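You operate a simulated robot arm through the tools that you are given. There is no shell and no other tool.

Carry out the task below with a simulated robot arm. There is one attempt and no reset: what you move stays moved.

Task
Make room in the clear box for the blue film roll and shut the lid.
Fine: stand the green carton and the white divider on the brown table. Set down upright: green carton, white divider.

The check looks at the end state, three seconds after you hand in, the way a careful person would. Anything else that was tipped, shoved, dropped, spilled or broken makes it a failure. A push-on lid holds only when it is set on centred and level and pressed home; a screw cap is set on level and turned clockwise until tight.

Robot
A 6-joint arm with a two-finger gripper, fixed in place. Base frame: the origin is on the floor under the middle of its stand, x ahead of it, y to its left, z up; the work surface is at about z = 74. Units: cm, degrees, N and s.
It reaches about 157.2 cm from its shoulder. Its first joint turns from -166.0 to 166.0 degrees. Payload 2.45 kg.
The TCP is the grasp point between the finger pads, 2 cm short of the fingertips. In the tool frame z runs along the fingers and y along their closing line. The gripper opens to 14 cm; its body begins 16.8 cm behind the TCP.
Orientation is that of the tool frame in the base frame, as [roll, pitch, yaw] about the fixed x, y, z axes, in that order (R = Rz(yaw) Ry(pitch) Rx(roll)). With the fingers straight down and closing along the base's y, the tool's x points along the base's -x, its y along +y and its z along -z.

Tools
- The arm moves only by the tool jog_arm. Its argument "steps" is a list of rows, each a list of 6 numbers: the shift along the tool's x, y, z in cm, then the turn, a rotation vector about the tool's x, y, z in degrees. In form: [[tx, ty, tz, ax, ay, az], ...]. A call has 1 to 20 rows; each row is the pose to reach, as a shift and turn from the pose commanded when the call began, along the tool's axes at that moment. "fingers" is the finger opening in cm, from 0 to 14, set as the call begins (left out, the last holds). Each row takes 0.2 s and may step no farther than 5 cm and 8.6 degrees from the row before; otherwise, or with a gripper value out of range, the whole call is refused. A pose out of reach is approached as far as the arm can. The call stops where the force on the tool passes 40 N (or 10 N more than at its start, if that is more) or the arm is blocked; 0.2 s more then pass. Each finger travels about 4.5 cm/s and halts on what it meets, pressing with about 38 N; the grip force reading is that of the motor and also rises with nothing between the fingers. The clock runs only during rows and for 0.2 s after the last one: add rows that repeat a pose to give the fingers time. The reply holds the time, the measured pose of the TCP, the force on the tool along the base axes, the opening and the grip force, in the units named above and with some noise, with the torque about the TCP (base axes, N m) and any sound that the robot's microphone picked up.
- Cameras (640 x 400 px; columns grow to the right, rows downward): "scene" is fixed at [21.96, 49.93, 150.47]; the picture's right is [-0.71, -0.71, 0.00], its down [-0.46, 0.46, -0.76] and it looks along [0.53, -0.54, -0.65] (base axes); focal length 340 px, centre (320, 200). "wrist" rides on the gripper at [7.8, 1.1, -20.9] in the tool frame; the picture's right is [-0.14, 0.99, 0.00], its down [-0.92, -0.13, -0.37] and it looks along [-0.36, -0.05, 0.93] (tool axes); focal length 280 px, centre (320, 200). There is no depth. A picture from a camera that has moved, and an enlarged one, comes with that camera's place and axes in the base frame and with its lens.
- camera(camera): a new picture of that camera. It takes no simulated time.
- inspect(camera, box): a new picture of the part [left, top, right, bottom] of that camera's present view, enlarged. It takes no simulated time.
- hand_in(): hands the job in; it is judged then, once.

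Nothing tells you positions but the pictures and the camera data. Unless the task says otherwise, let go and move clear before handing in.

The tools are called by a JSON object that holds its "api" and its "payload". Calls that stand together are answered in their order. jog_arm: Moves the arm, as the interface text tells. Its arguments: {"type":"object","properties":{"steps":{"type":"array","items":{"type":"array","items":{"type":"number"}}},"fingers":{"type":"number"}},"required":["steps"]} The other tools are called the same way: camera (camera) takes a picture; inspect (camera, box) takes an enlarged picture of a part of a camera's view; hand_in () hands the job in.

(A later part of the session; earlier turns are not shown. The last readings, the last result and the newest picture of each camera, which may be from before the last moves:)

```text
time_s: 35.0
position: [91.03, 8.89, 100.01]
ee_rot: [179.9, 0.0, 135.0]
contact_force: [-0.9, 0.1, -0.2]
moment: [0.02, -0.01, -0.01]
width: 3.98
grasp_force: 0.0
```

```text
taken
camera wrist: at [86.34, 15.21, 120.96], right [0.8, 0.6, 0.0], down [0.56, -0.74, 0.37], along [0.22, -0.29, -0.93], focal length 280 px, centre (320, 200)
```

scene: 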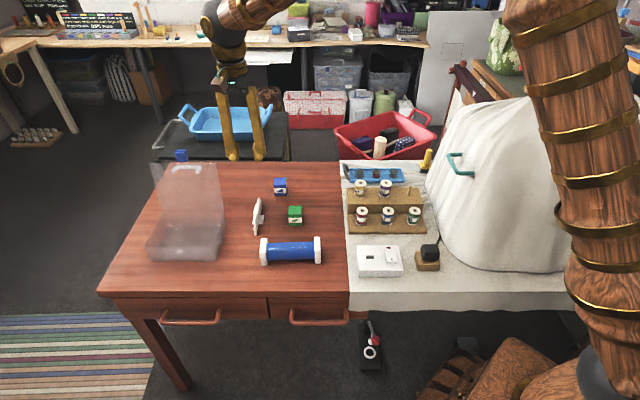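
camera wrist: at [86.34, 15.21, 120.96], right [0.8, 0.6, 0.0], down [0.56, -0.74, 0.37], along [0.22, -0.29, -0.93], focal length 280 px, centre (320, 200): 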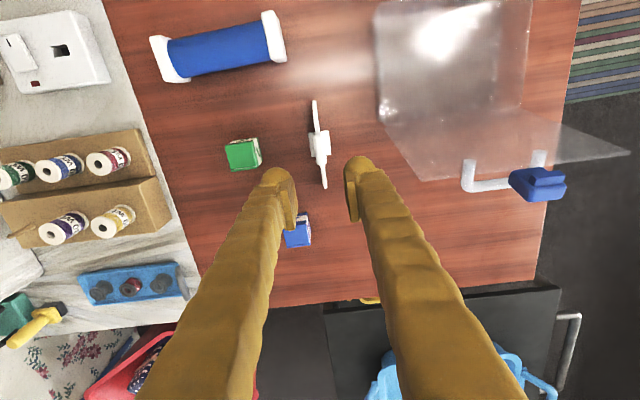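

Both items stand upright on the table. Next I'll hover over the blue film roll with the fingers closing across its axis and measure it.

{"api": "jog_arm", "payload": {"steps": [[1.33, -1.11, 0, 0, 0, -8.2], [2.67, -2.22, 0, 0, 0, -16.4], [4, -3.33, 0, 0, 0, -24.6], [5.33, -4.44, 0, 0, 0, -32.8], [6.67, -5.55, 0, 0, 0, -41], [8, -6.65, 0, 0, 0, -49.2], [9.34, -7.76, 0, 0, 0, -57.4], [10.67, -8.87, 0, 0, 0, -65.6], [12, -9.98, 0, 0, 0, -73.8], [13.34, -11.09, 0, 0, 0, -82], [14.67, -12.2, 0, 0, 0, -90], [14.67, -12.2, 0, 0, 0, -90]], "fingers": 10}}

{"api": "camera", "payload": {"camera": "wrist"}}

{"api": "inspect", "payload": {"camera": "wrist", "box": [240, 60, 400, 220]}}

{"api": "inspect", "payload": {"camera": "scene", "box": [250, 225, 330, 275]}}

```text
time_s: 37.6
position: [71.92, 10.5, 100.19]
ee_rot: [-180.0, 0.0, -134.9]
contact_force: [0.4, 0.0, -0.6]
moment: [0.01, -0.02, 0.01]
width: 10.0
grasp_force: 0.2
```

```text
taken
camera wrist: at [65.72, 5.69, 121.07], right [-0.6, 0.8, 0.0], down [0.74, 0.56, 0.37], along [0.29, 0.22, -0.93], focal length 280 px, centre (320, 200)
```

wrist: 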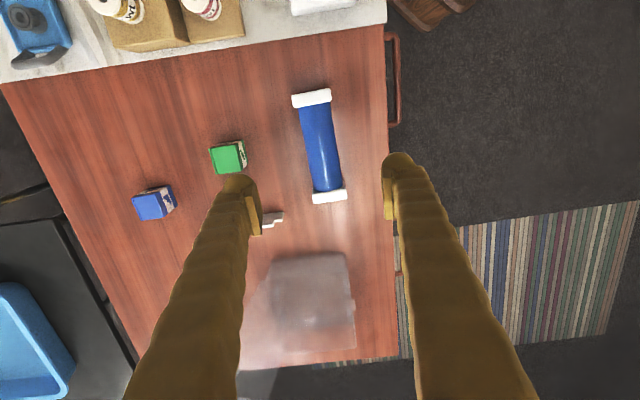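

```text
2.50 times, centred on (320, 140) of wrist
camera zoom: at [65.72, 5.69, 121.07], right [-0.6, 0.8, 0.0], down [0.74, 0.56, 0.37], along [0.29, 0.22, -0.93], focal length 701 px, centre (320, 350)
```

zoom: 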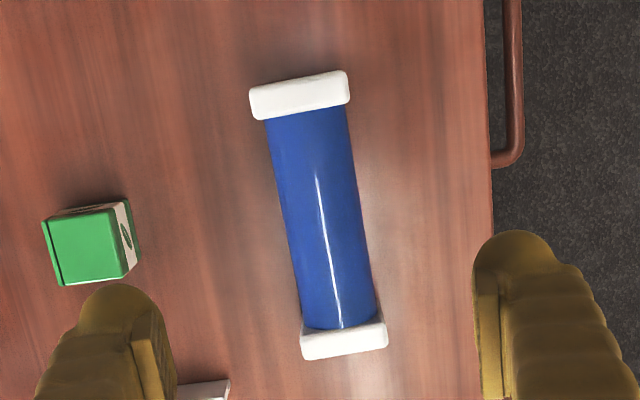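

```text
8.00 times, centred on (290, 250) of scene
camera zoom: at [21.96, 49.93, 150.47], right [-0.71, -0.71, 0.0], down [-0.46, 0.46, -0.76], along [0.53, -0.54, -0.65], focal length 2719 px, centre (560, -200)
```

zoom: 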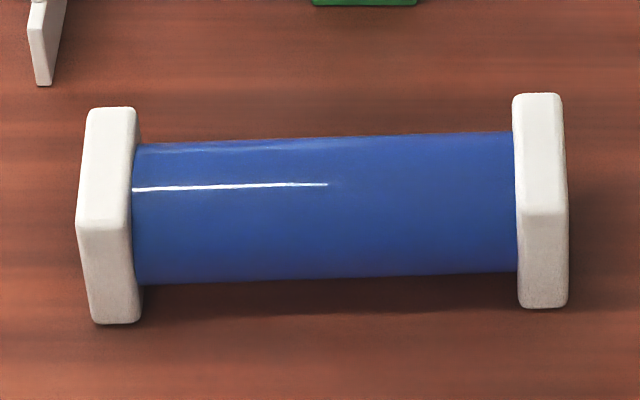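

The roll is centred near (72.4, 10.7), about 17 cm long with 5.2 cm square caps. I'll align to it and descend with the fingers open to 8 cm.

{"api": "jog_arm", "payload": {"steps": [[-0.4, -0.15, 4, 0, 0, -1.5], [-0.4, -0.15, 8, 0, 0, -1.5], [-0.4, -0.15, 12, 0, 0, -1.5], [-0.4, -0.15, 16, 0, 0, -1.5], [-0.4, -0.15, 16, 0, 0, -1.5]], "fingers": 8}}

{"api": "inspect", "payload": {"camera": "wrist", "box": [200, 50, 440, 300]}}

{"api": "inspect", "payload": {"camera": "scene", "box": [240, 180, 340, 280]}}

```text
time_s: 38.8
position: [72.28, 10.86, 84.09]
ee_rot: [-180.0, 0.1, -133.5]
contact_force: [-0.9, -0.2, -0.3]
moment: [-0.01, 0.02, -0.02]
width: 7.98
grasp_force: 0.0
```

```text
1.60 times, centred on (320, 175) of wrist
camera zoom: at [66.32, 5.87, 105.09], right [-0.62, 0.78, 0.0], down [0.73, 0.58, 0.37], along [0.29, 0.23, -0.93], focal length 449 px, centre (320, 240)
```

zoom: 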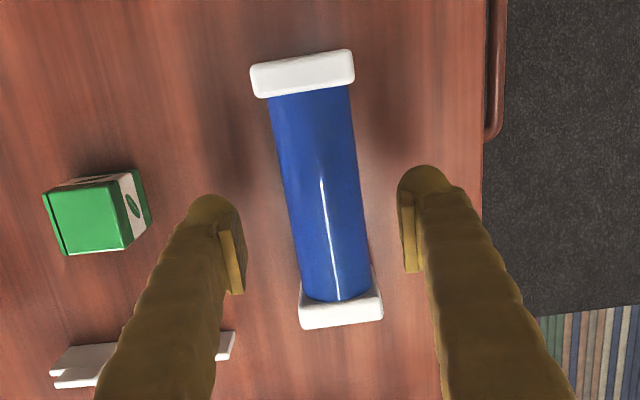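

```text
4.00 times, centred on (290, 230) of scene
camera zoom: at [21.96, 49.93, 150.47], right [-0.71, -0.71, 0.0], down [-0.46, 0.46, -0.76], along [0.53, -0.54, -0.65], focal length 1360 px, centre (440, 80)
```

zoom: 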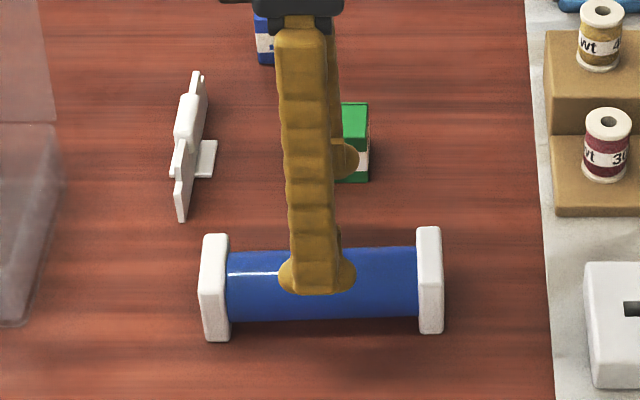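

{"api": "jog_arm", "payload": {"steps": [[0, 0.15, 2.5, 0, 0, 0], [0, 0.15, 5, 0, 0, 0], [0, 0.15, 7, 0, 0, 0], [0, 0.15, 7, 0, 0, 0]]}}

{"api": "jog_arm", "payload": {"steps": [[0, 0, 0, 0, 0, 0], [0, 0, 0, 0, 0, 0], [0, 0, 0, 0, 0, 0], [0, 0, 0, 0, 0, 0], [0, 0, 0, 0, 0, 0]], "fingers": 4}}

{"api": "inspect", "payload": {"camera": "wrist", "box": [200, 50, 440, 300]}}

{"api": "inspect", "payload": {"camera": "scene", "box": [240, 180, 340, 280]}}

```text
time_s: 39.8
position: [72.22, 10.98, 77.05]
ee_rot: [179.9, 0.0, -133.6]
contact_force: [-0.2, 1.1, 0.1]
moment: [0.0, 0.01, -0.01]
width: 8.02
grasp_force: 0.1
```

```text
time_s: 41.0
position: [72.26, 11.01, 77.15]
ee_rot: [180.0, 0.0, -133.5]
contact_force: [0.3, 0.5, 0.0]
moment: [-0.02, -0.01, -0.02]
width: 4.72
grasp_force: 38.2
```

```text
1.60 times, centred on (320, 175) of wrist
camera zoom: at [66.19, 5.96, 98.0], right [-0.62, 0.78, 0.0], down [0.73, 0.58, 0.37], along [0.29, 0.23, -0.93], focal length 449 px, centre (320, 240)
```

zoom: 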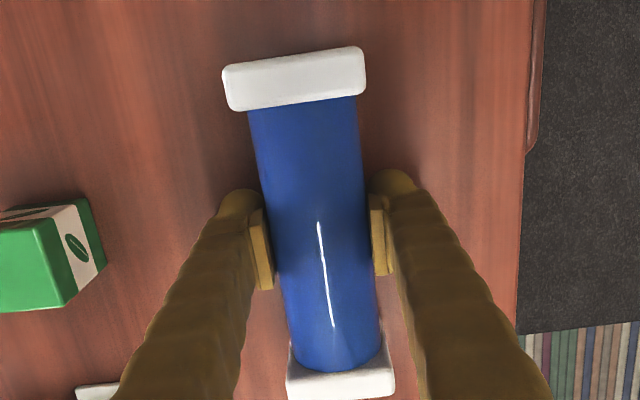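

```text
4.00 times, centred on (290, 230) of scene
camera zoom: at [21.96, 49.93, 150.47], right [-0.71, -0.71, 0.0], down [-0.46, 0.46, -0.76], along [0.53, -0.54, -0.65], focal length 1360 px, centre (440, 80)
```

zoom: 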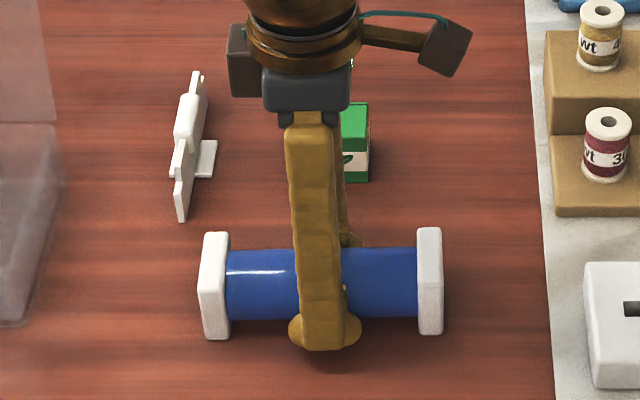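

The roll is gripped at 4.7 cm. I'll lift it and check how the roll sits relative to the gripper.

{"api": "jog_arm", "payload": {"steps": [[0, 0, -1, 0, 0, 0], [0, 0, -3, 0, 0, 0], [0, 0, -7, 0, 0, 0], [0, 0, -11, 0, 0, 0], [0, 0, -15, 0, 0, 0], [0, 0, -19, 0, 0, 0], [0, 0, -19, 0, 0, 0]]}}

{"api": "camera", "payload": {"camera": "wrist"}}

{"api": "camera", "payload": {"camera": "scene"}}

{"api": "inspect", "payload": {"camera": "scene", "box": [230, 110, 350, 220]}}

```text
time_s: 42.6
position: [72.26, 10.95, 96.16]
ee_rot: [179.9, 0.0, -133.5]
contact_force: [-0.9, -0.3, -1.4]
moment: [0.03, 0.01, 0.01]
width: 4.7
grasp_force: 38.3
```

```text
taken
camera wrist: at [66.19, 5.99, 117.1], right [-0.62, 0.78, 0.0], down [0.73, 0.58, 0.37], along [0.29, 0.23, -0.93], focal length 280 px, centre (320, 200)
```

wrist: 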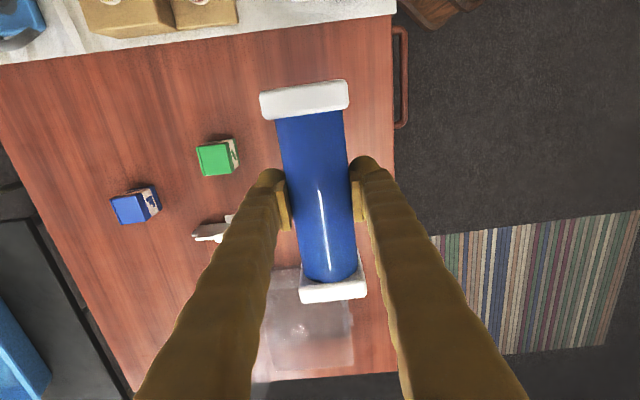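

```text
taken
```

scene: 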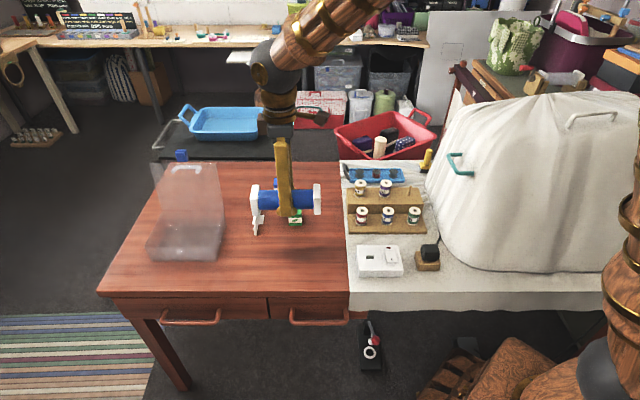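

```text
3.64 times, centred on (290, 165) of scene
camera zoom: at [21.96, 49.93, 150.47], right [-0.71, -0.71, 0.0], down [-0.46, 0.46, -0.76], along [0.53, -0.54, -0.65], focal length 1236 px, centre (429, 327)
```

zoom: 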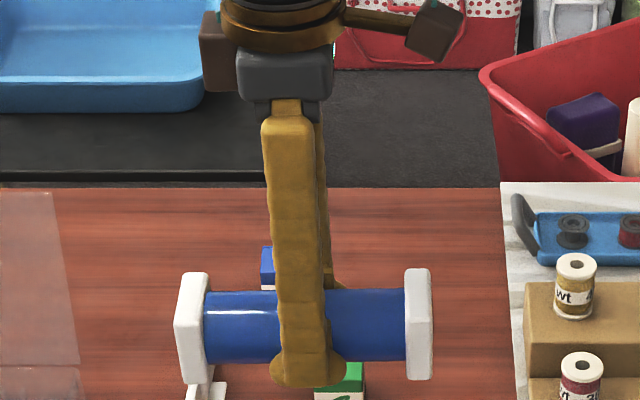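

{"api": "jog_arm", "payload": {"steps": [[-4.3, -0.5, 0, 0, 0, 0], [-8.6, -1.2, 0, 0, 0, 0.3], [-12.9, -2.2, 0, 0, 0, 0.6], [-17.2, -3.3, 0, 0, 0, 0.9], [-21.5, -4.4, 0, 0, 0, 1.2], [-25.8, -5.5, 0, 0, 0, 1.5], [-30.09, -6.47, 0, 0, 0, 1.5], [-30.09, -6.47, 0, 0, 0, 1.5]]}}

{"api": "camera", "payload": {"camera": "wrist"}}

{"api": "inspect", "payload": {"camera": "scene", "box": [120, 130, 260, 270]}}

```text
time_s: 44.4
position: [97.72, 28.29, 96.27]
ee_rot: [-180.0, -0.1, -135.0]
contact_force: [-0.9, -0.2, -1.3]
moment: [0.02, 0.0, -0.02]
width: 4.71
grasp_force: 38.1
```

```text
taken
camera wrist: at [91.48, 23.47, 117.14], right [-0.6, 0.8, 0.0], down [0.74, 0.56, 0.37], along [0.29, 0.22, -0.93], focal length 280 px, centre (320, 200)
```

wrist: 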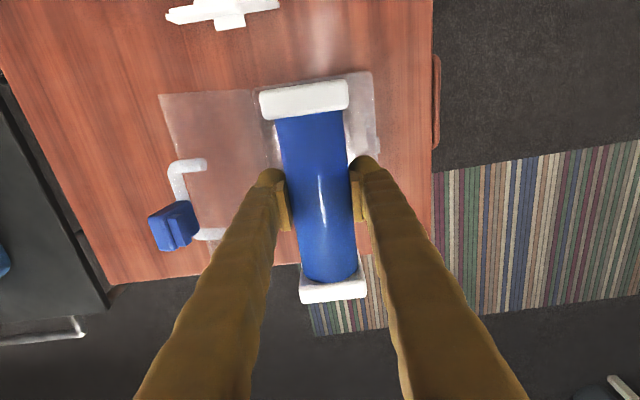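

```text
2.86 times, centred on (190, 200) of scene
camera zoom: at [21.96, 49.93, 150.47], right [-0.71, -0.71, 0.0], down [-0.46, 0.46, -0.76], along [0.53, -0.54, -0.65], focal length 971 px, centre (691, 200)
```

zoom: 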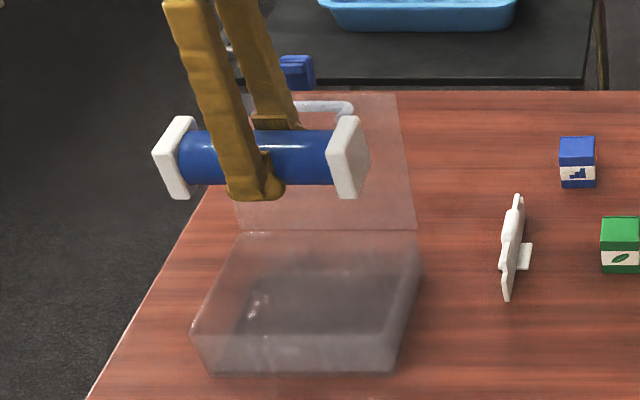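

{"api": "jog_arm", "payload": {"steps": [[0, 0, 4, 0, 0, 0], [0, 0, 8, 0, 0, 0], [0, 0, 11, 0, 0, 0], [0, 0, 11, 0, 0, 0]]}}

{"api": "inspect", "payload": {"camera": "wrist", "box": [200, 40, 440, 320]}}

{"api": "inspect", "payload": {"camera": "scene", "box": [130, 170, 240, 270]}}

```text
time_s: 45.4
position: [97.38, 28.21, 84.85]
ee_rot: [180.0, 0.0, -135.0]
contact_force: [0.2, 0.9, -1.9]
moment: [-0.01, 0.01, -0.01]
width: 4.68
grasp_force: 38.1
```

```text
1.43 times, centred on (320, 180) of wrist
camera zoom: at [91.21, 23.47, 105.87], right [-0.6, 0.8, 0.0], down [0.74, 0.56, 0.37], along [0.29, 0.22, -0.93], focal length 401 px, centre (320, 229)
```

zoom: 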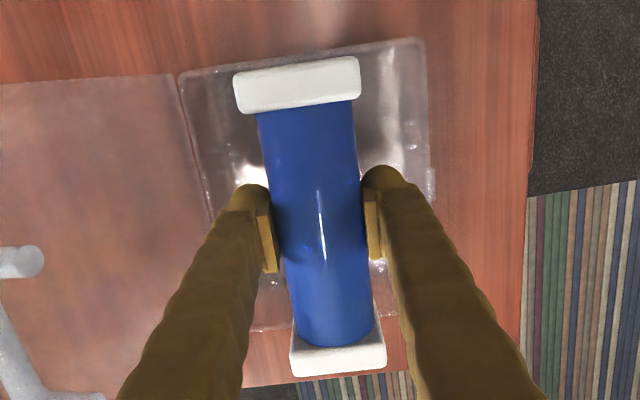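

```text
4.00 times, centred on (185, 220) of scene
camera zoom: at [21.96, 49.93, 150.47], right [-0.71, -0.71, 0.0], down [-0.46, 0.46, -0.76], along [0.53, -0.54, -0.65], focal length 1360 px, centre (860, 120)
```

zoom: 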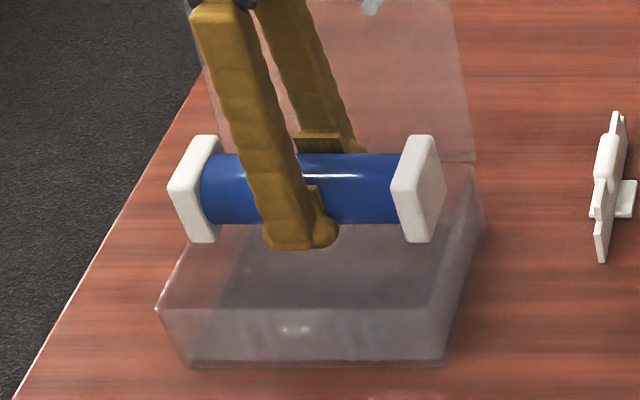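

The roll is centred to within about 0.3 cm; it needs a small shift toward the far-left end. I'll correct that and lower it into the box in stages.

{"api": "jog_arm", "payload": {"steps": [[-0.3, 0, 0, 0, 0, 0], [-0.3, 0, 1.5, 0, 0, 0], [-0.3, 0, 3, 0, 0, 0], [-0.3, 0, 3, 0, 0, 0]]}}

{"api": "inspect", "payload": {"camera": "wrist", "box": [200, 40, 440, 320]}}

{"api": "inspect", "payload": {"camera": "scene", "box": [130, 170, 240, 270]}}

```text
time_s: 46.4
position: [97.76, 28.51, 82.14]
ee_rot: [-180.0, 0.0, -135.0]
contact_force: [-0.4, 0.1, -2.2]
moment: [0.01, 0.02, 0.0]
width: 4.71
grasp_force: 38.0
```

```text
1.43 times, centred on (320, 180) of wrist
camera zoom: at [91.56, 23.71, 103.01], right [-0.6, 0.8, 0.0], down [0.74, 0.56, 0.37], along [0.29, 0.22, -0.93], focal length 401 px, centre (320, 229)
```

zoom: 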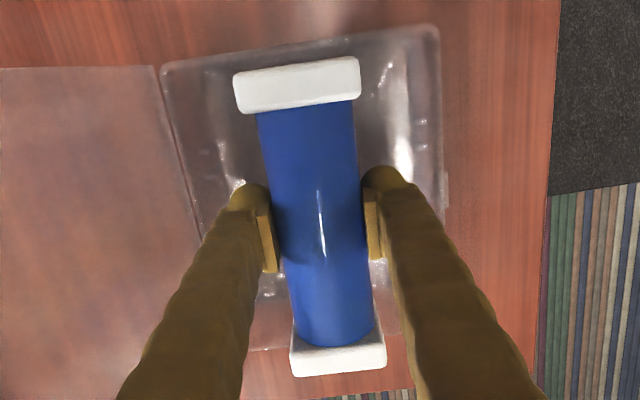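

```text
4.00 times, centred on (185, 220) of scene
camera zoom: at [21.96, 49.93, 150.47], right [-0.71, -0.71, 0.0], down [-0.46, 0.46, -0.76], along [0.53, -0.54, -0.65], focal length 1360 px, centre (860, 120)
```

zoom: 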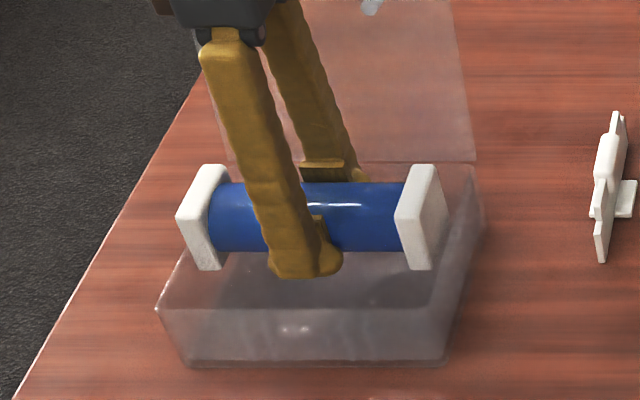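

{"api": "jog_arm", "payload": {"steps": [[0, 0, 1, 0, 0, 0], [0, 0, 2, 0, 0, 0], [0, 0, 3, 0, 0, 0], [0, 0, 3, 0, 0, 0]]}}

{"api": "inspect", "payload": {"camera": "scene", "box": [130, 170, 240, 270]}}

{"api": "inspect", "payload": {"camera": "wrist", "box": [200, 40, 440, 320]}}

```text
time_s: 47.4
position: [97.89, 28.56, 79.05]
ee_rot: [180.0, 0.0, -135.0]
contact_force: [0.7, -0.7, -2.1]
moment: [0.0, -0.02, -0.01]
width: 4.73
grasp_force: 38.4
```

```text
4.00 times, centred on (185, 220) of scene
camera zoom: at [21.96, 49.93, 150.47], right [-0.71, -0.71, 0.0], down [-0.46, 0.46, -0.76], along [0.53, -0.54, -0.65], focal length 1360 px, centre (860, 120)
```

zoom: 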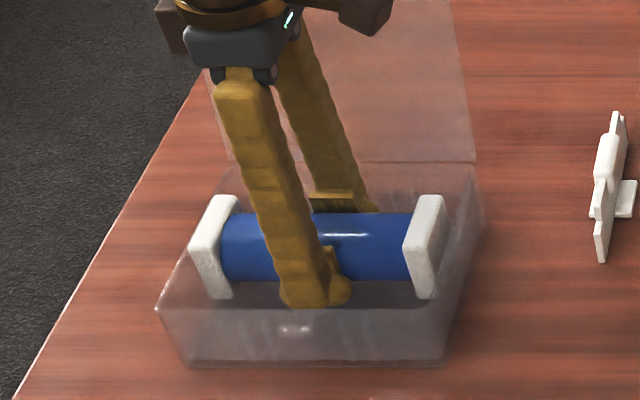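

```text
1.43 times, centred on (320, 180) of wrist
camera zoom: at [91.62, 23.78, 99.96], right [-0.6, 0.8, 0.0], down [0.74, 0.56, 0.37], along [0.29, 0.22, -0.93], focal length 401 px, centre (320, 229)
```

zoom: 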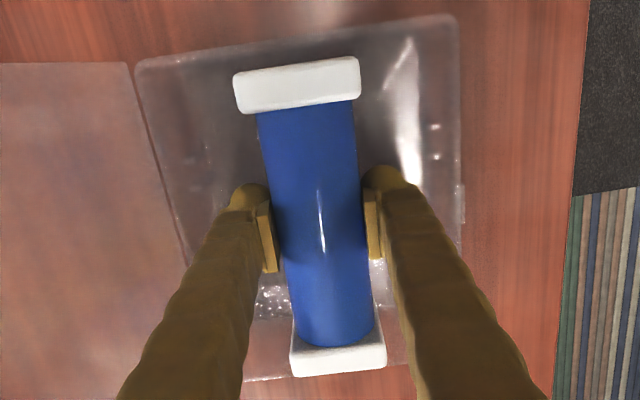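

{"api": "jog_arm", "payload": {"steps": [[0, 0, 0.5, 0, 0, 0], [0, 0, 1.0, 0, 0, 0], [0, 0, 1.3, 0, 0, 0], [0, 0, 1.3, 0, 0, 0]]}}

{"api": "jog_arm", "payload": {"steps": [[0, 0, 0.15, 0, 0, 0], [0, 0, 0.15, 0, 0, 0]]}}

{"api": "jog_arm", "payload": {"steps": [[0, 0, 0.12, 0, 0, 0], [0, 0, 0.12, 0, 0, 0]]}}

```text
time_s: 48.4
position: [97.87, 28.49, 77.82]
ee_rot: [-179.9, 0.0, -134.9]
contact_force: [-0.3, 0.3, -2.3]
moment: [-0.01, -0.03, -0.04]
width: 4.73
grasp_force: 38.6
```

```text
time_s: 49.0
position: [97.71, 28.55, 77.54]
ee_rot: [-180.0, 0.1, -135.0]
contact_force: [-0.8, 0.4, -1.0]
moment: [-0.03, -0.01, 0.0]
width: 4.7
grasp_force: 37.8
```

```text
time_s: 49.6
position: [97.8, 28.5, 77.57]
ee_rot: [-180.0, 0.1, -135.0]
contact_force: [0.0, -0.9, -2.2]
moment: [0.03, 0.0, 0.02]
width: 4.73
grasp_force: 38.1
```

{"api": "jog_arm", "payload": {"steps": [[0, 0, 0.1, 0, 0, 0], [0, 0, 0.1, 0, 0, 0]]}}

{"api": "jog_arm", "payload": {"steps": [[0, 0, 0.1, 0, 0, 0], [0, 0, 0.1, 0, 0, 0]]}}

```text
time_s: 50.2
position: [97.85, 28.49, 77.42]
ee_rot: [180.0, 0.1, -134.9]
contact_force: [-0.4, 0.5, -1.3]
moment: [0.0, 0.0, -0.03]
width: 4.7
grasp_force: 37.9
```

```text
time_s: 50.8
position: [97.92, 28.45, 77.47]
ee_rot: [-180.0, 0.0, -134.9]
contact_force: [-2.5, 3.0, 12.4]
moment: [-0.15, 0.28, -0.09]
width: 4.7
grasp_force: 37.7
```

The roll has reached the box floor. I'll ease off, open slightly and lift out vertically.

{"api": "jog_arm", "payload": {"steps": [[0, 0, -0.05, 0, 0, 0], [0, 0, -0.05, 0, 0, 0]]}}

{"api": "jog_arm", "payload": {"steps": [[0, 0, 0, 0, 0, 0], [0, 0, 0, 0, 0, 0], [0, 0, 0, 0, 0, 0], [0, 0, 0, 0, 0, 0]], "fingers": 6.4}}

{"api": "inspect", "payload": {"camera": "wrist", "box": [200, 40, 440, 320]}}

{"api": "jog_arm", "payload": {"steps": [[0, 0, -2, 0, 0, 0], [0, 0, -5, 0, 0, 0], [0, 0, -9, 0, 0, 0], [0, 0, -13.5, 0, 0, 0], [0, 0, -18, 0, 0, 0], [0, 0, -22.5, 0, 0, 0], [0, 0, -27, 0, 0, 0], [0, 0, -27, 0, 0, 0]]}}

{"api": "camera", "payload": {"camera": "wrist"}}

{"api": "inspect", "payload": {"camera": "scene", "box": [130, 140, 250, 270]}}

```text
time_s: 51.4
position: [97.82, 28.44, 77.39]
ee_rot: [180.0, 0.1, -135.0]
contact_force: [2.0, 2.9, 7.4]
moment: [0.31, -0.37, 0.09]
width: 4.71
grasp_force: 38.1
```

```text
time_s: 52.4
position: [97.8, 28.4, 77.38]
ee_rot: [-179.9, 0.0, -135.1]
contact_force: [0.0, 0.3, -0.3]
moment: [-0.02, 0.02, -0.03]
width: 6.41
grasp_force: 0.1
```

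```text
1.43 times, centred on (320, 180) of wrist
camera zoom: at [91.62, 23.69, 98.32], right [-0.6, 0.8, 0.0], down [0.74, 0.56, 0.37], along [0.29, 0.22, -0.93], focal length 401 px, centre (320, 229)
```

zoom: 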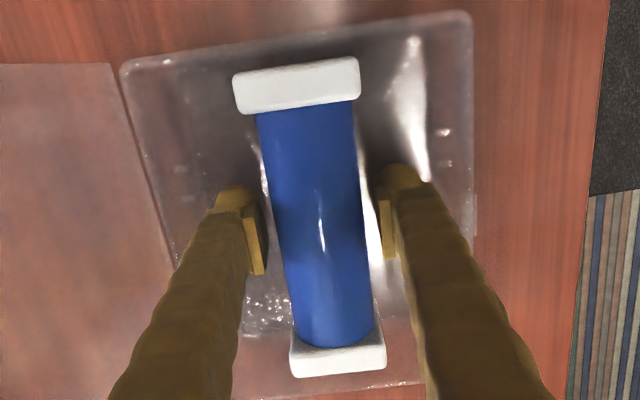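

```text
time_s: 54.2
position: [97.88, 28.42, 104.29]
ee_rot: [180.0, 0.0, -135.0]
contact_force: [-0.1, 0.2, 0.5]
moment: [-0.01, -0.01, 0.0]
width: 6.4
grasp_force: 0.0
```

```text
taken
camera wrist: at [91.62, 23.66, 125.12], right [-0.6, 0.8, 0.0], down [0.74, 0.56, 0.37], along [0.29, 0.22, -0.93], focal length 280 px, centre (320, 200)
```

wrist: 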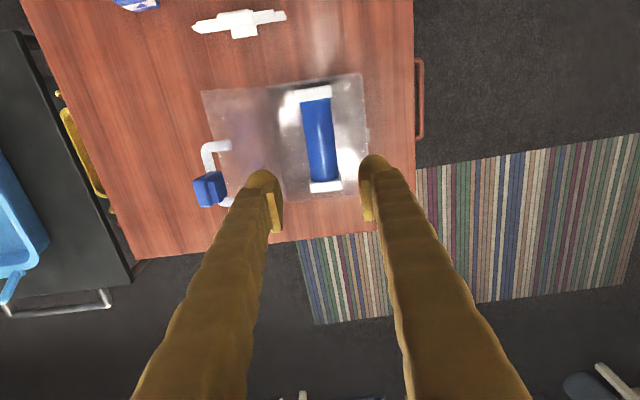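

```text
3.08 times, centred on (190, 205) of scene
camera zoom: at [21.96, 49.93, 150.47], right [-0.71, -0.71, 0.0], down [-0.46, 0.46, -0.76], along [0.53, -0.54, -0.65], focal length 1046 px, centre (720, 185)
```

zoom: 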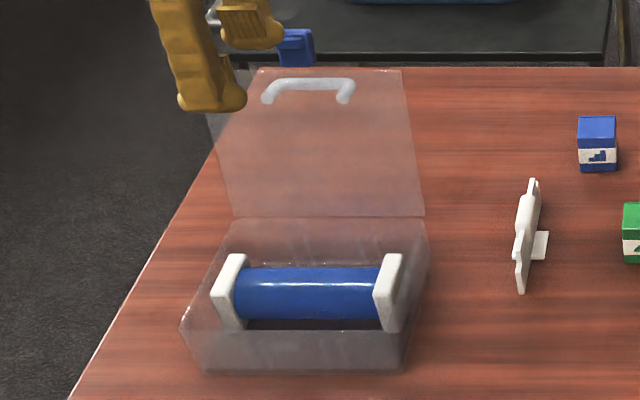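

The roll sits inside the box. Next is the lid, so I'll study the lid edge, handle and latch closely.

{"api": "inspect", "payload": {"camera": "wrist", "box": [180, 60, 380, 220]}}

{"api": "inspect", "payload": {"camera": "scene", "box": [140, 140, 240, 210]}}

{"api": "inspect", "payload": {"camera": "scene", "box": [140, 205, 220, 265]}}

```text
2.50 times, centred on (280, 140) of wrist
camera zoom: at [91.62, 23.66, 125.12], right [-0.6, 0.8, 0.0], down [0.74, 0.56, 0.37], along [0.29, 0.22, -0.93], focal length 701 px, centre (420, 350)
```

zoom: 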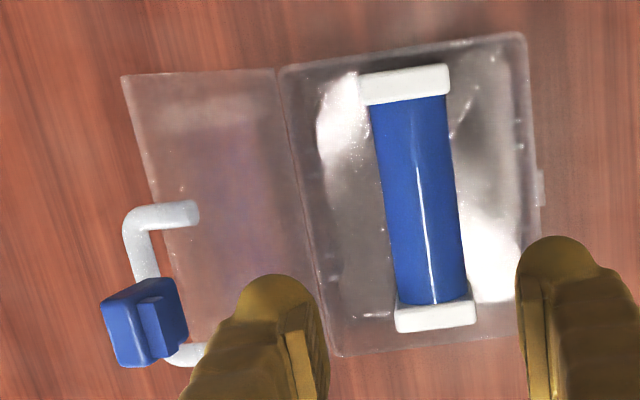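

```text
5.71 times, centred on (190, 175) of scene
camera zoom: at [21.96, 49.93, 150.47], right [-0.71, -0.71, 0.0], down [-0.46, 0.46, -0.76], along [0.53, -0.54, -0.65], focal length 1942 px, centre (1063, 343)
```

zoom: 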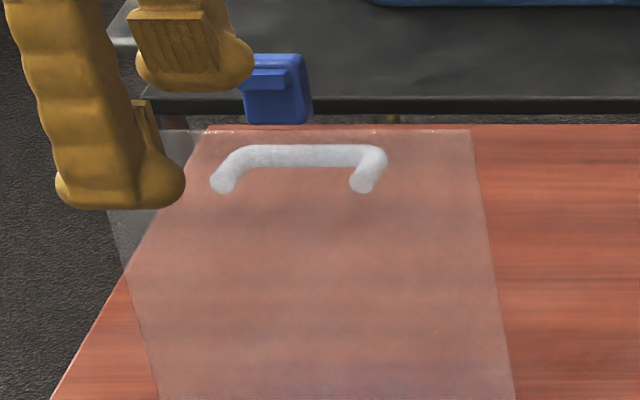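

```text
6.67 times, centred on (180, 235) of scene
camera zoom: at [21.96, 49.93, 150.47], right [-0.71, -0.71, 0.0], down [-0.46, 0.46, -0.76], along [0.53, -0.54, -0.65], focal length 2266 px, centre (1253, -33)
```

zoom: 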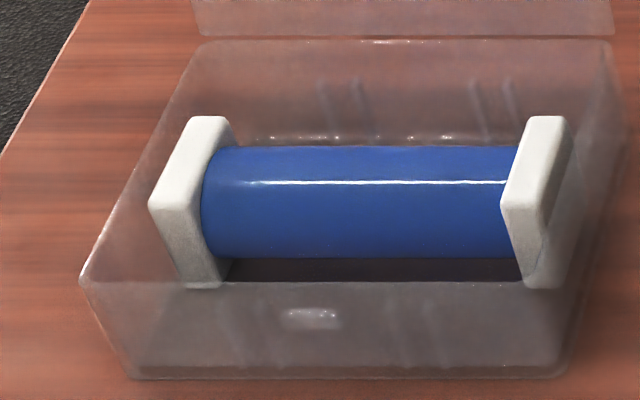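

The lid's free edge is at about z 95, leaning back about 12°, with the blue clip at its centre. I'll cage the lid edge loosely between the fingers, away from the clip and handle, and guide it down along its arc. First I'll hover above that edge.

{"api": "jog_arm", "payload": {"steps": [[1.5, -2.7, -1, 0, 0, 0], [3, -5.4, -1.6, 0, 0, 0], [4.6, -8.2, -1.6, 0, 0, 0], [6.1, -10.9, -1.6, 0, 0, 0], [6.1, -10.9, -1.6, 0, 0, 0]], "fingers": 5}}

{"api": "camera", "payload": {"camera": "wrist"}}

{"api": "inspect", "payload": {"camera": "wrist", "box": [220, 100, 420, 340]}}

{"api": "inspect", "payload": {"camera": "scene", "box": [130, 90, 250, 200]}}

```text
time_s: 55.4
position: [101.15, 16.52, 106.03]
ee_rot: [179.9, 0.0, -135.1]
contact_force: [-0.2, 0.4, -0.1]
moment: [-0.02, 0.03, 0.0]
width: 4.97
grasp_force: 0.0
```

```text
taken
camera wrist: at [95.01, 11.66, 126.99], right [-0.6, 0.8, 0.0], down [0.74, 0.56, 0.37], along [0.29, 0.22, -0.93], focal length 280 px, centre (320, 200)
```

wrist: 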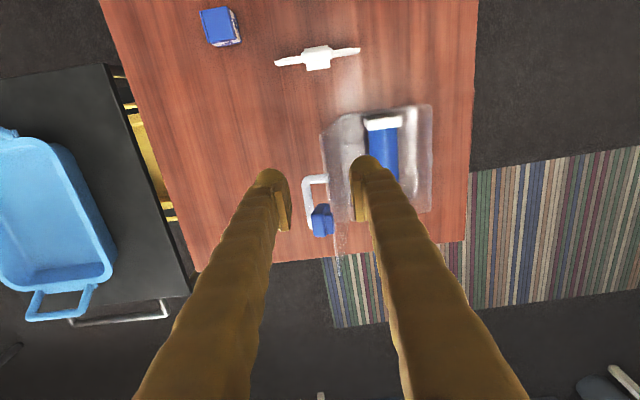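

```text
1.67 times, centred on (320, 220) of wrist
camera zoom: at [95.01, 11.66, 126.99], right [-0.6, 0.8, 0.0], down [0.74, 0.56, 0.37], along [0.29, 0.22, -0.93], focal length 467 px, centre (320, 167)
```

zoom: 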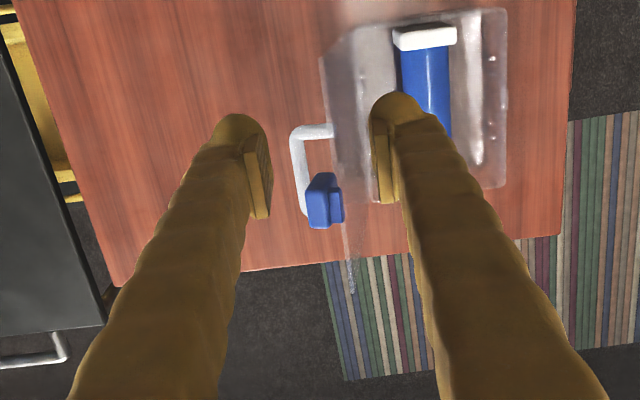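

```text
3.64 times, centred on (190, 145) of scene
camera zoom: at [21.96, 49.93, 150.47], right [-0.71, -0.71, 0.0], down [-0.46, 0.46, -0.76], along [0.53, -0.54, -0.65], focal length 1236 px, centre (793, 400)
```

zoom: 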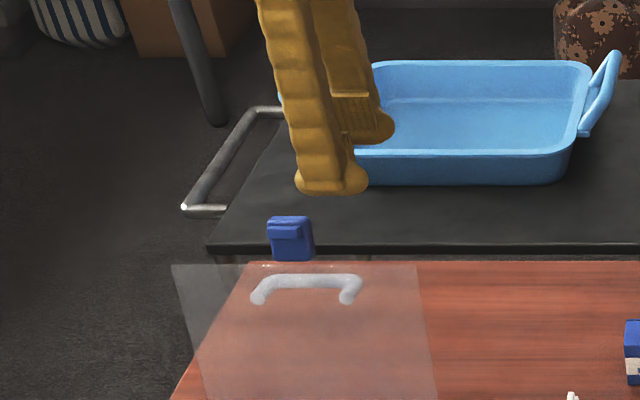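

{"api": "jog_arm", "payload": {"steps": [[0, 0.4, 2.5, 0, 0, 0], [0, 0.4, 5, 0, 0, 0], [0, 0.4, 7.5, 0, 0, 0], [0, 0.4, 7.5, 0, 0, 0]]}}

{"api": "inspect", "payload": {"camera": "wrist", "box": [220, 60, 420, 300]}}

{"api": "inspect", "payload": {"camera": "scene", "box": [130, 110, 250, 220]}}

```text
time_s: 56.4
position: [101.16, 16.82, 98.62]
ee_rot: [-180.0, -0.1, -135.1]
contact_force: [0.1, 0.2, 0.3]
moment: [0.0, 0.0, -0.01]
width: 4.99
grasp_force: 0.0
```

```text
1.67 times, centred on (320, 180) of wrist
camera zoom: at [94.94, 11.96, 119.54], right [-0.6, 0.8, 0.0], down [0.74, 0.56, 0.37], along [0.29, 0.22, -0.93], focal length 467 px, centre (320, 233)
```

zoom: 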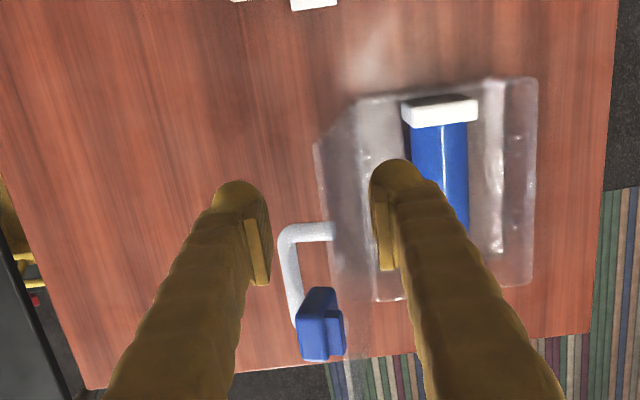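

```text
3.64 times, centred on (190, 165) of scene
camera zoom: at [21.96, 49.93, 150.47], right [-0.71, -0.71, 0.0], down [-0.46, 0.46, -0.76], along [0.53, -0.54, -0.65], focal length 1236 px, centre (793, 327)
```

zoom: 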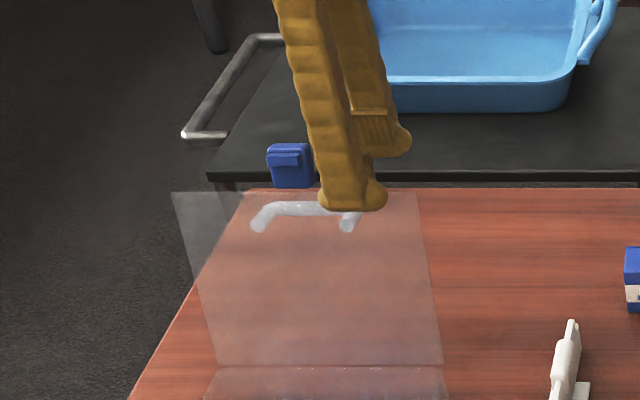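

{"api": "jog_arm", "payload": {"steps": [[0.4, 0.1, 0.5, 0, 0, 0], [0.8, 0.15, 1.5, 0, 0, 0], [0.8, 0.15, 3.1, 0, 0, 0], [0.8, 0.15, 3.1, 0, 0, 0]]}}

{"api": "inspect", "payload": {"camera": "wrist", "box": [220, 60, 420, 300]}}

{"api": "inspect", "payload": {"camera": "scene", "box": [150, 130, 230, 200]}}

```text
time_s: 57.4
position: [100.38, 16.23, 95.46]
ee_rot: [-180.0, 0.0, -134.9]
contact_force: [-0.2, -0.8, -0.2]
moment: [0.0, 0.01, 0.01]
width: 5.0
grasp_force: 0.1
```

```text
1.67 times, centred on (320, 180) of wrist
camera zoom: at [94.11, 11.48, 116.29], right [-0.6, 0.8, 0.0], down [0.74, 0.56, 0.37], along [0.29, 0.22, -0.93], focal length 467 px, centre (320, 233)
```

zoom: 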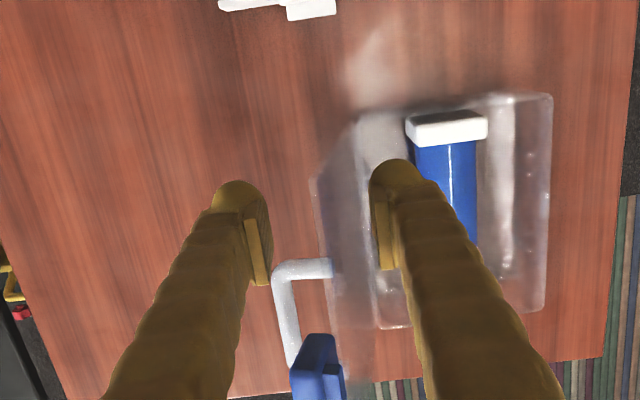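

```text
5.71 times, centred on (190, 165) of scene
camera zoom: at [21.96, 49.93, 150.47], right [-0.71, -0.71, 0.0], down [-0.46, 0.46, -0.76], along [0.53, -0.54, -0.65], focal length 1942 px, centre (1063, 400)
```

zoom: 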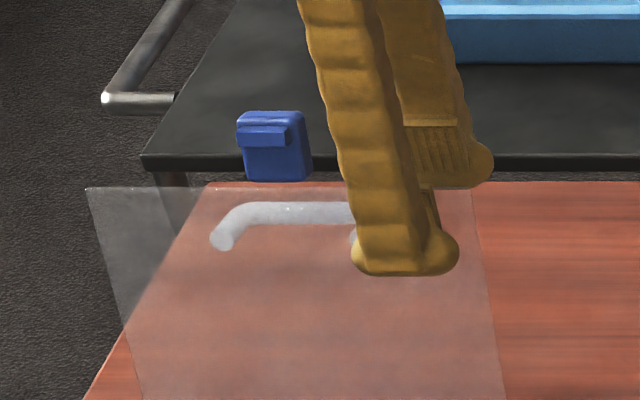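

{"api": "jog_arm", "payload": {"steps": [[0, 0, 0, 0, 0, 0], [0, 0, 0, 0, 0, 0], [0, 0, 0, 0, 0, 0], [0, 0, 0, 0, 0, 0]], "fingers": 2.2}}

{"api": "inspect", "payload": {"camera": "wrist", "box": [220, 60, 420, 300]}}

{"api": "inspect", "payload": {"camera": "scene", "box": [150, 130, 230, 200]}}

```text
time_s: 58.4
position: [100.34, 16.22, 95.29]
ee_rot: [179.9, 0.0, -135.0]
contact_force: [0.0, 0.1, 0.2]
moment: [0.0, -0.01, 0.01]
width: 2.22
grasp_force: 0.0
```

```text
1.67 times, centred on (320, 180) of wrist
camera zoom: at [94.12, 11.48, 116.3], right [-0.6, 0.8, 0.0], down [0.74, 0.56, 0.37], along [0.29, 0.22, -0.93], focal length 467 px, centre (320, 233)
```

zoom: 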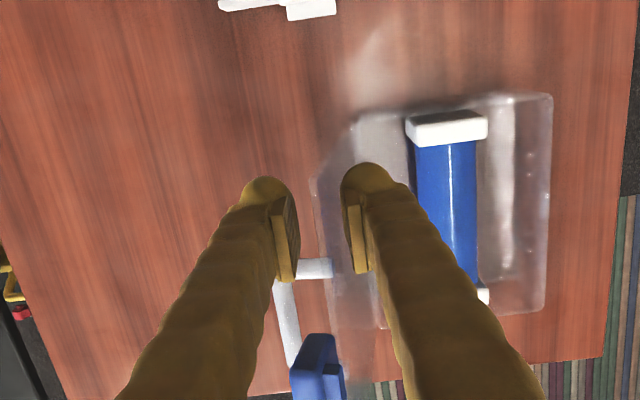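

```text
5.71 times, centred on (190, 165) of scene
camera zoom: at [21.96, 49.93, 150.47], right [-0.71, -0.71, 0.0], down [-0.46, 0.46, -0.76], along [0.53, -0.54, -0.65], focal length 1942 px, centre (1063, 400)
```

zoom: 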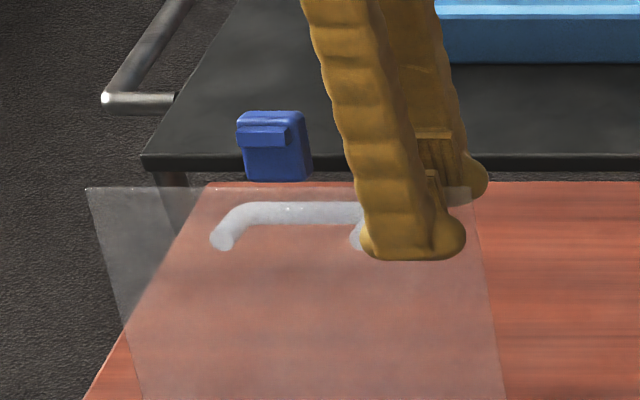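

The lid edge lies between the fingers. I'll swing along the hinge arc in stages, tilting the gripper with the lid.

{"api": "jog_arm", "payload": {"steps": [[0, 0.7, -0.05, 0, 0, 0], [0, 1.37, -0.09, 0, 0, 0], [0, 2.05, -0.13, 0, 0, 1e-06], [0, 2.7, -0.15, 2, 0, 0], [0, 3.37, -0.13, 3.5, 0, 0], [0, 4.03, -0.09, 5, 0, 0], [0, 4.7, 0, 7, 0, 0], [0, 5.36, 0.08, 9, 0, 0], [0, 5.36, 0.08, 9, 0, 0]]}}

{"api": "inspect", "payload": {"camera": "scene", "box": [130, 120, 250, 270]}}

{"api": "inspect", "payload": {"camera": "wrist", "box": [220, 60, 420, 300]}}

```text
time_s: 60.4
position: [96.47, 20.15, 95.26]
ee_rot: [-171.0, 0.0, -135.0]
contact_force: [0.6, -0.2, 0.5]
moment: [0.02, 0.0, 0.02]
width: 2.2
grasp_force: 0.0
```

```text
2.67 times, centred on (190, 195) of scene
camera zoom: at [21.96, 49.93, 150.47], right [-0.71, -0.71, 0.0], down [-0.46, 0.46, -0.76], along [0.53, -0.54, -0.65], focal length 906 px, centre (667, 213)
```

zoom: 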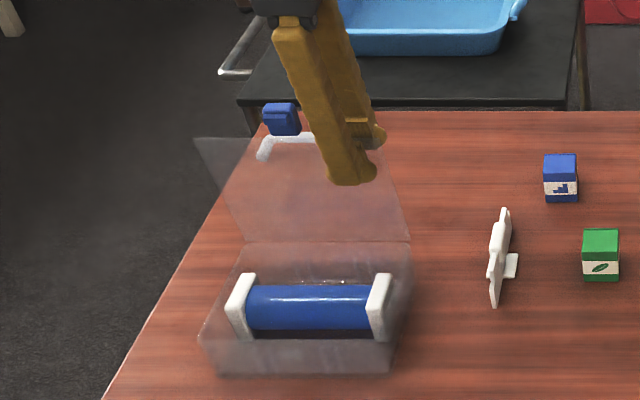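

```text
1.67 times, centred on (320, 180) of wrist
camera zoom: at [87.99, 17.6, 115.81], right [-0.59, 0.79, -0.16], down [0.7, 0.6, 0.38], along [0.4, 0.12, -0.91], focal length 467 px, centre (320, 233)
```

zoom: 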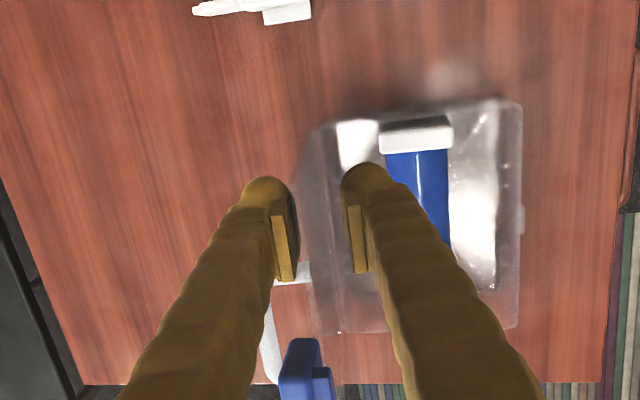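

{"api": "jog_arm", "payload": {"steps": [[0, 1.33, 0.083, 5, 0, 0], [0, 2.646, 0.28, 10, 0, 0], [0, 3.951, 0.589, 15, 0, 0], [0, 5.213, 1.017, 20, 0, 0], [0, 5.213, 1.017, 20, 0, 0]]}}

{"api": "inspect", "payload": {"camera": "scene", "box": [130, 120, 250, 270]}}

{"api": "inspect", "payload": {"camera": "wrist", "box": [220, 60, 420, 300]}}

```text
time_s: 61.6
position: [93.15, 23.55, 93.61]
ee_rot: [-150.9, 0.0, -134.9]
contact_force: [0.9, 1.1, -0.7]
moment: [-0.02, -0.01, 0.01]
width: 2.22
grasp_force: 0.0
```

```text
2.67 times, centred on (190, 195) of scene
camera zoom: at [21.96, 49.93, 150.47], right [-0.71, -0.71, 0.0], down [-0.46, 0.46, -0.76], along [0.53, -0.54, -0.65], focal length 906 px, centre (667, 213)
```

zoom: 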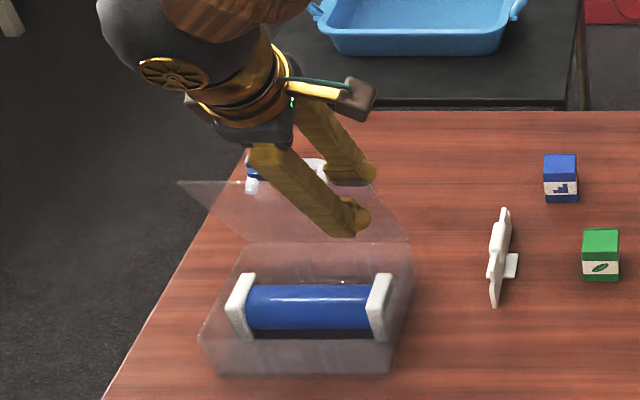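

```text
1.67 times, centred on (320, 180) of wrist
camera zoom: at [79.78, 25.86, 111.32], right [-0.52, 0.71, -0.48], down [0.6, 0.7, 0.38], along [0.61, -0.09, -0.79], focal length 467 px, centre (320, 233)
```

zoom: 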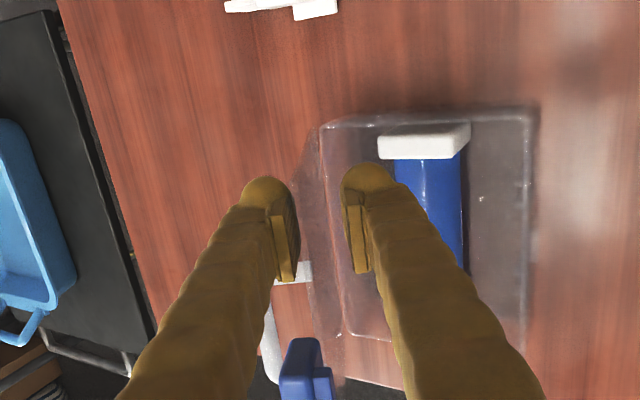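

The lid follows the back finger and stays put by hinge friction. I'll continue along the arc with the same increments.

{"api": "jog_arm", "payload": {"steps": [[0, 1.33, 0.083, 5, 0, 0], [0, 2.646, 0.28, 10, 0, 0], [0, 3.951, 0.589, 15, 0, 0], [0, 5.213, 1.017, 20, 0, 0], [0, 5.213, 1.017, 20, 0, 0]]}}

{"api": "inspect", "payload": {"camera": "scene", "box": [130, 120, 250, 270]}}

{"api": "camera", "payload": {"camera": "wrist"}}

```text
time_s: 62.8
position: [89.97, 26.5, 90.1]
ee_rot: [-131.0, 0.0, -135.1]
contact_force: [-0.2, -0.6, -0.4]
moment: [0.01, -0.02, -0.01]
width: 2.2
grasp_force: 0.0
```

```text
2.67 times, centred on (190, 195) of scene
camera zoom: at [21.96, 49.93, 150.47], right [-0.71, -0.71, 0.0], down [-0.46, 0.46, -0.76], along [0.53, -0.54, -0.65], focal length 906 px, centre (667, 213)
```

zoom: 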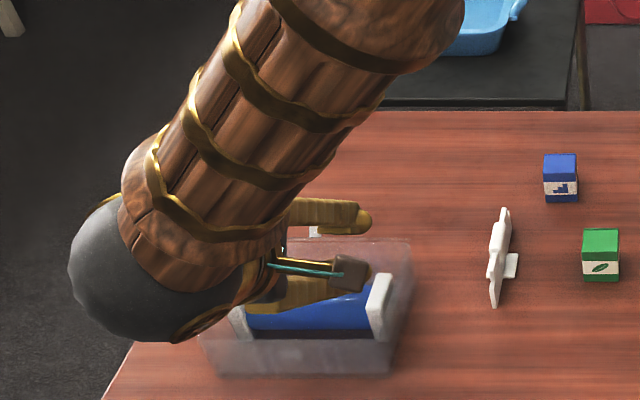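

```text
taken
camera wrist: at [72.91, 32.59, 103.08], right [-0.36, 0.56, -0.75], down [0.51, 0.79, 0.34], along [0.78, -0.26, -0.57], focal length 280 px, centre (320, 200)
```

wrist: 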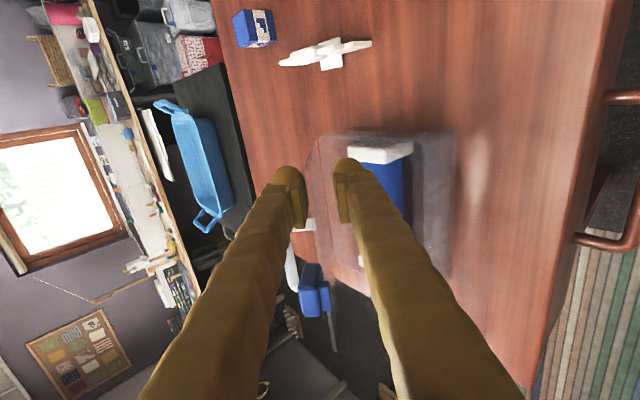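

{"api": "jog_arm", "payload": {"steps": [[0, 1.33, 0.083, 5, 0, 0], [0, 2.646, 0.28, 10, 0, 0], [0, 3.951, 0.589, 15, 0, 0], [0, 3.951, 0.589, 15, 0, 0]]}}

{"api": "inspect", "payload": {"camera": "scene", "box": [130, 120, 250, 270]}}

{"api": "camera", "payload": {"camera": "wrist"}}

```text
time_s: 63.8
position: [88.69, 28.02, 86.84]
ee_rot: [-115.9, 0.0, -135.0]
contact_force: [-0.1, 0.5, 0.8]
moment: [0.01, 0.03, 0.01]
width: 2.22
grasp_force: 0.1
```

```text
2.67 times, centred on (190, 195) of scene
camera zoom: at [21.96, 49.93, 150.47], right [-0.71, -0.71, 0.0], down [-0.46, 0.46, -0.76], along [0.53, -0.54, -0.65], focal length 906 px, centre (667, 213)
```

zoom: 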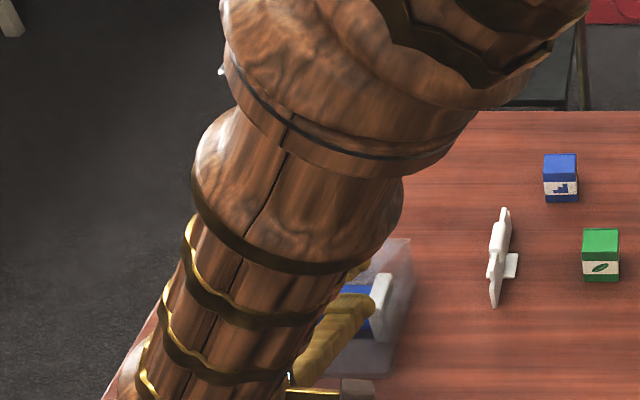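

```text
taken
camera wrist: at [69.49, 36.08, 95.04], right [-0.21, 0.4, -0.89], down [0.46, 0.85, 0.28], along [0.86, -0.35, -0.36], focal length 280 px, centre (320, 200)
```

wrist: 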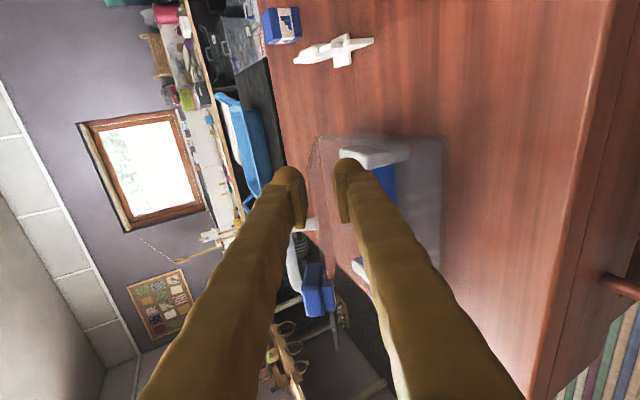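

{"api": "inspect", "payload": {"camera": "wrist", "box": [250, 110, 460, 360]}}

```text
1.60 times, centred on (355, 235) of wrist
camera zoom: at [69.49, 36.08, 95.04], right [-0.21, 0.4, -0.89], down [0.46, 0.85, 0.28], along [0.86, -0.35, -0.36], focal length 449 px, centre (264, 144)
```

zoom: 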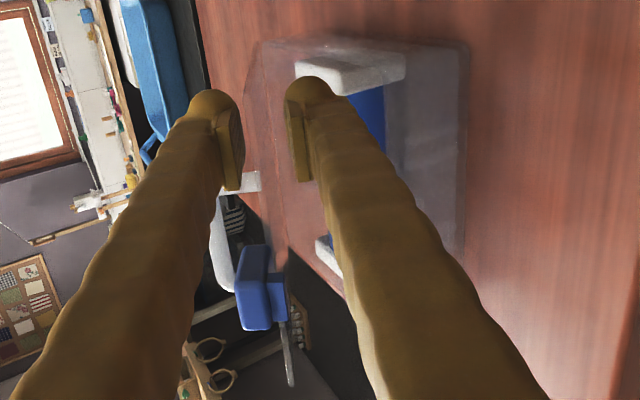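

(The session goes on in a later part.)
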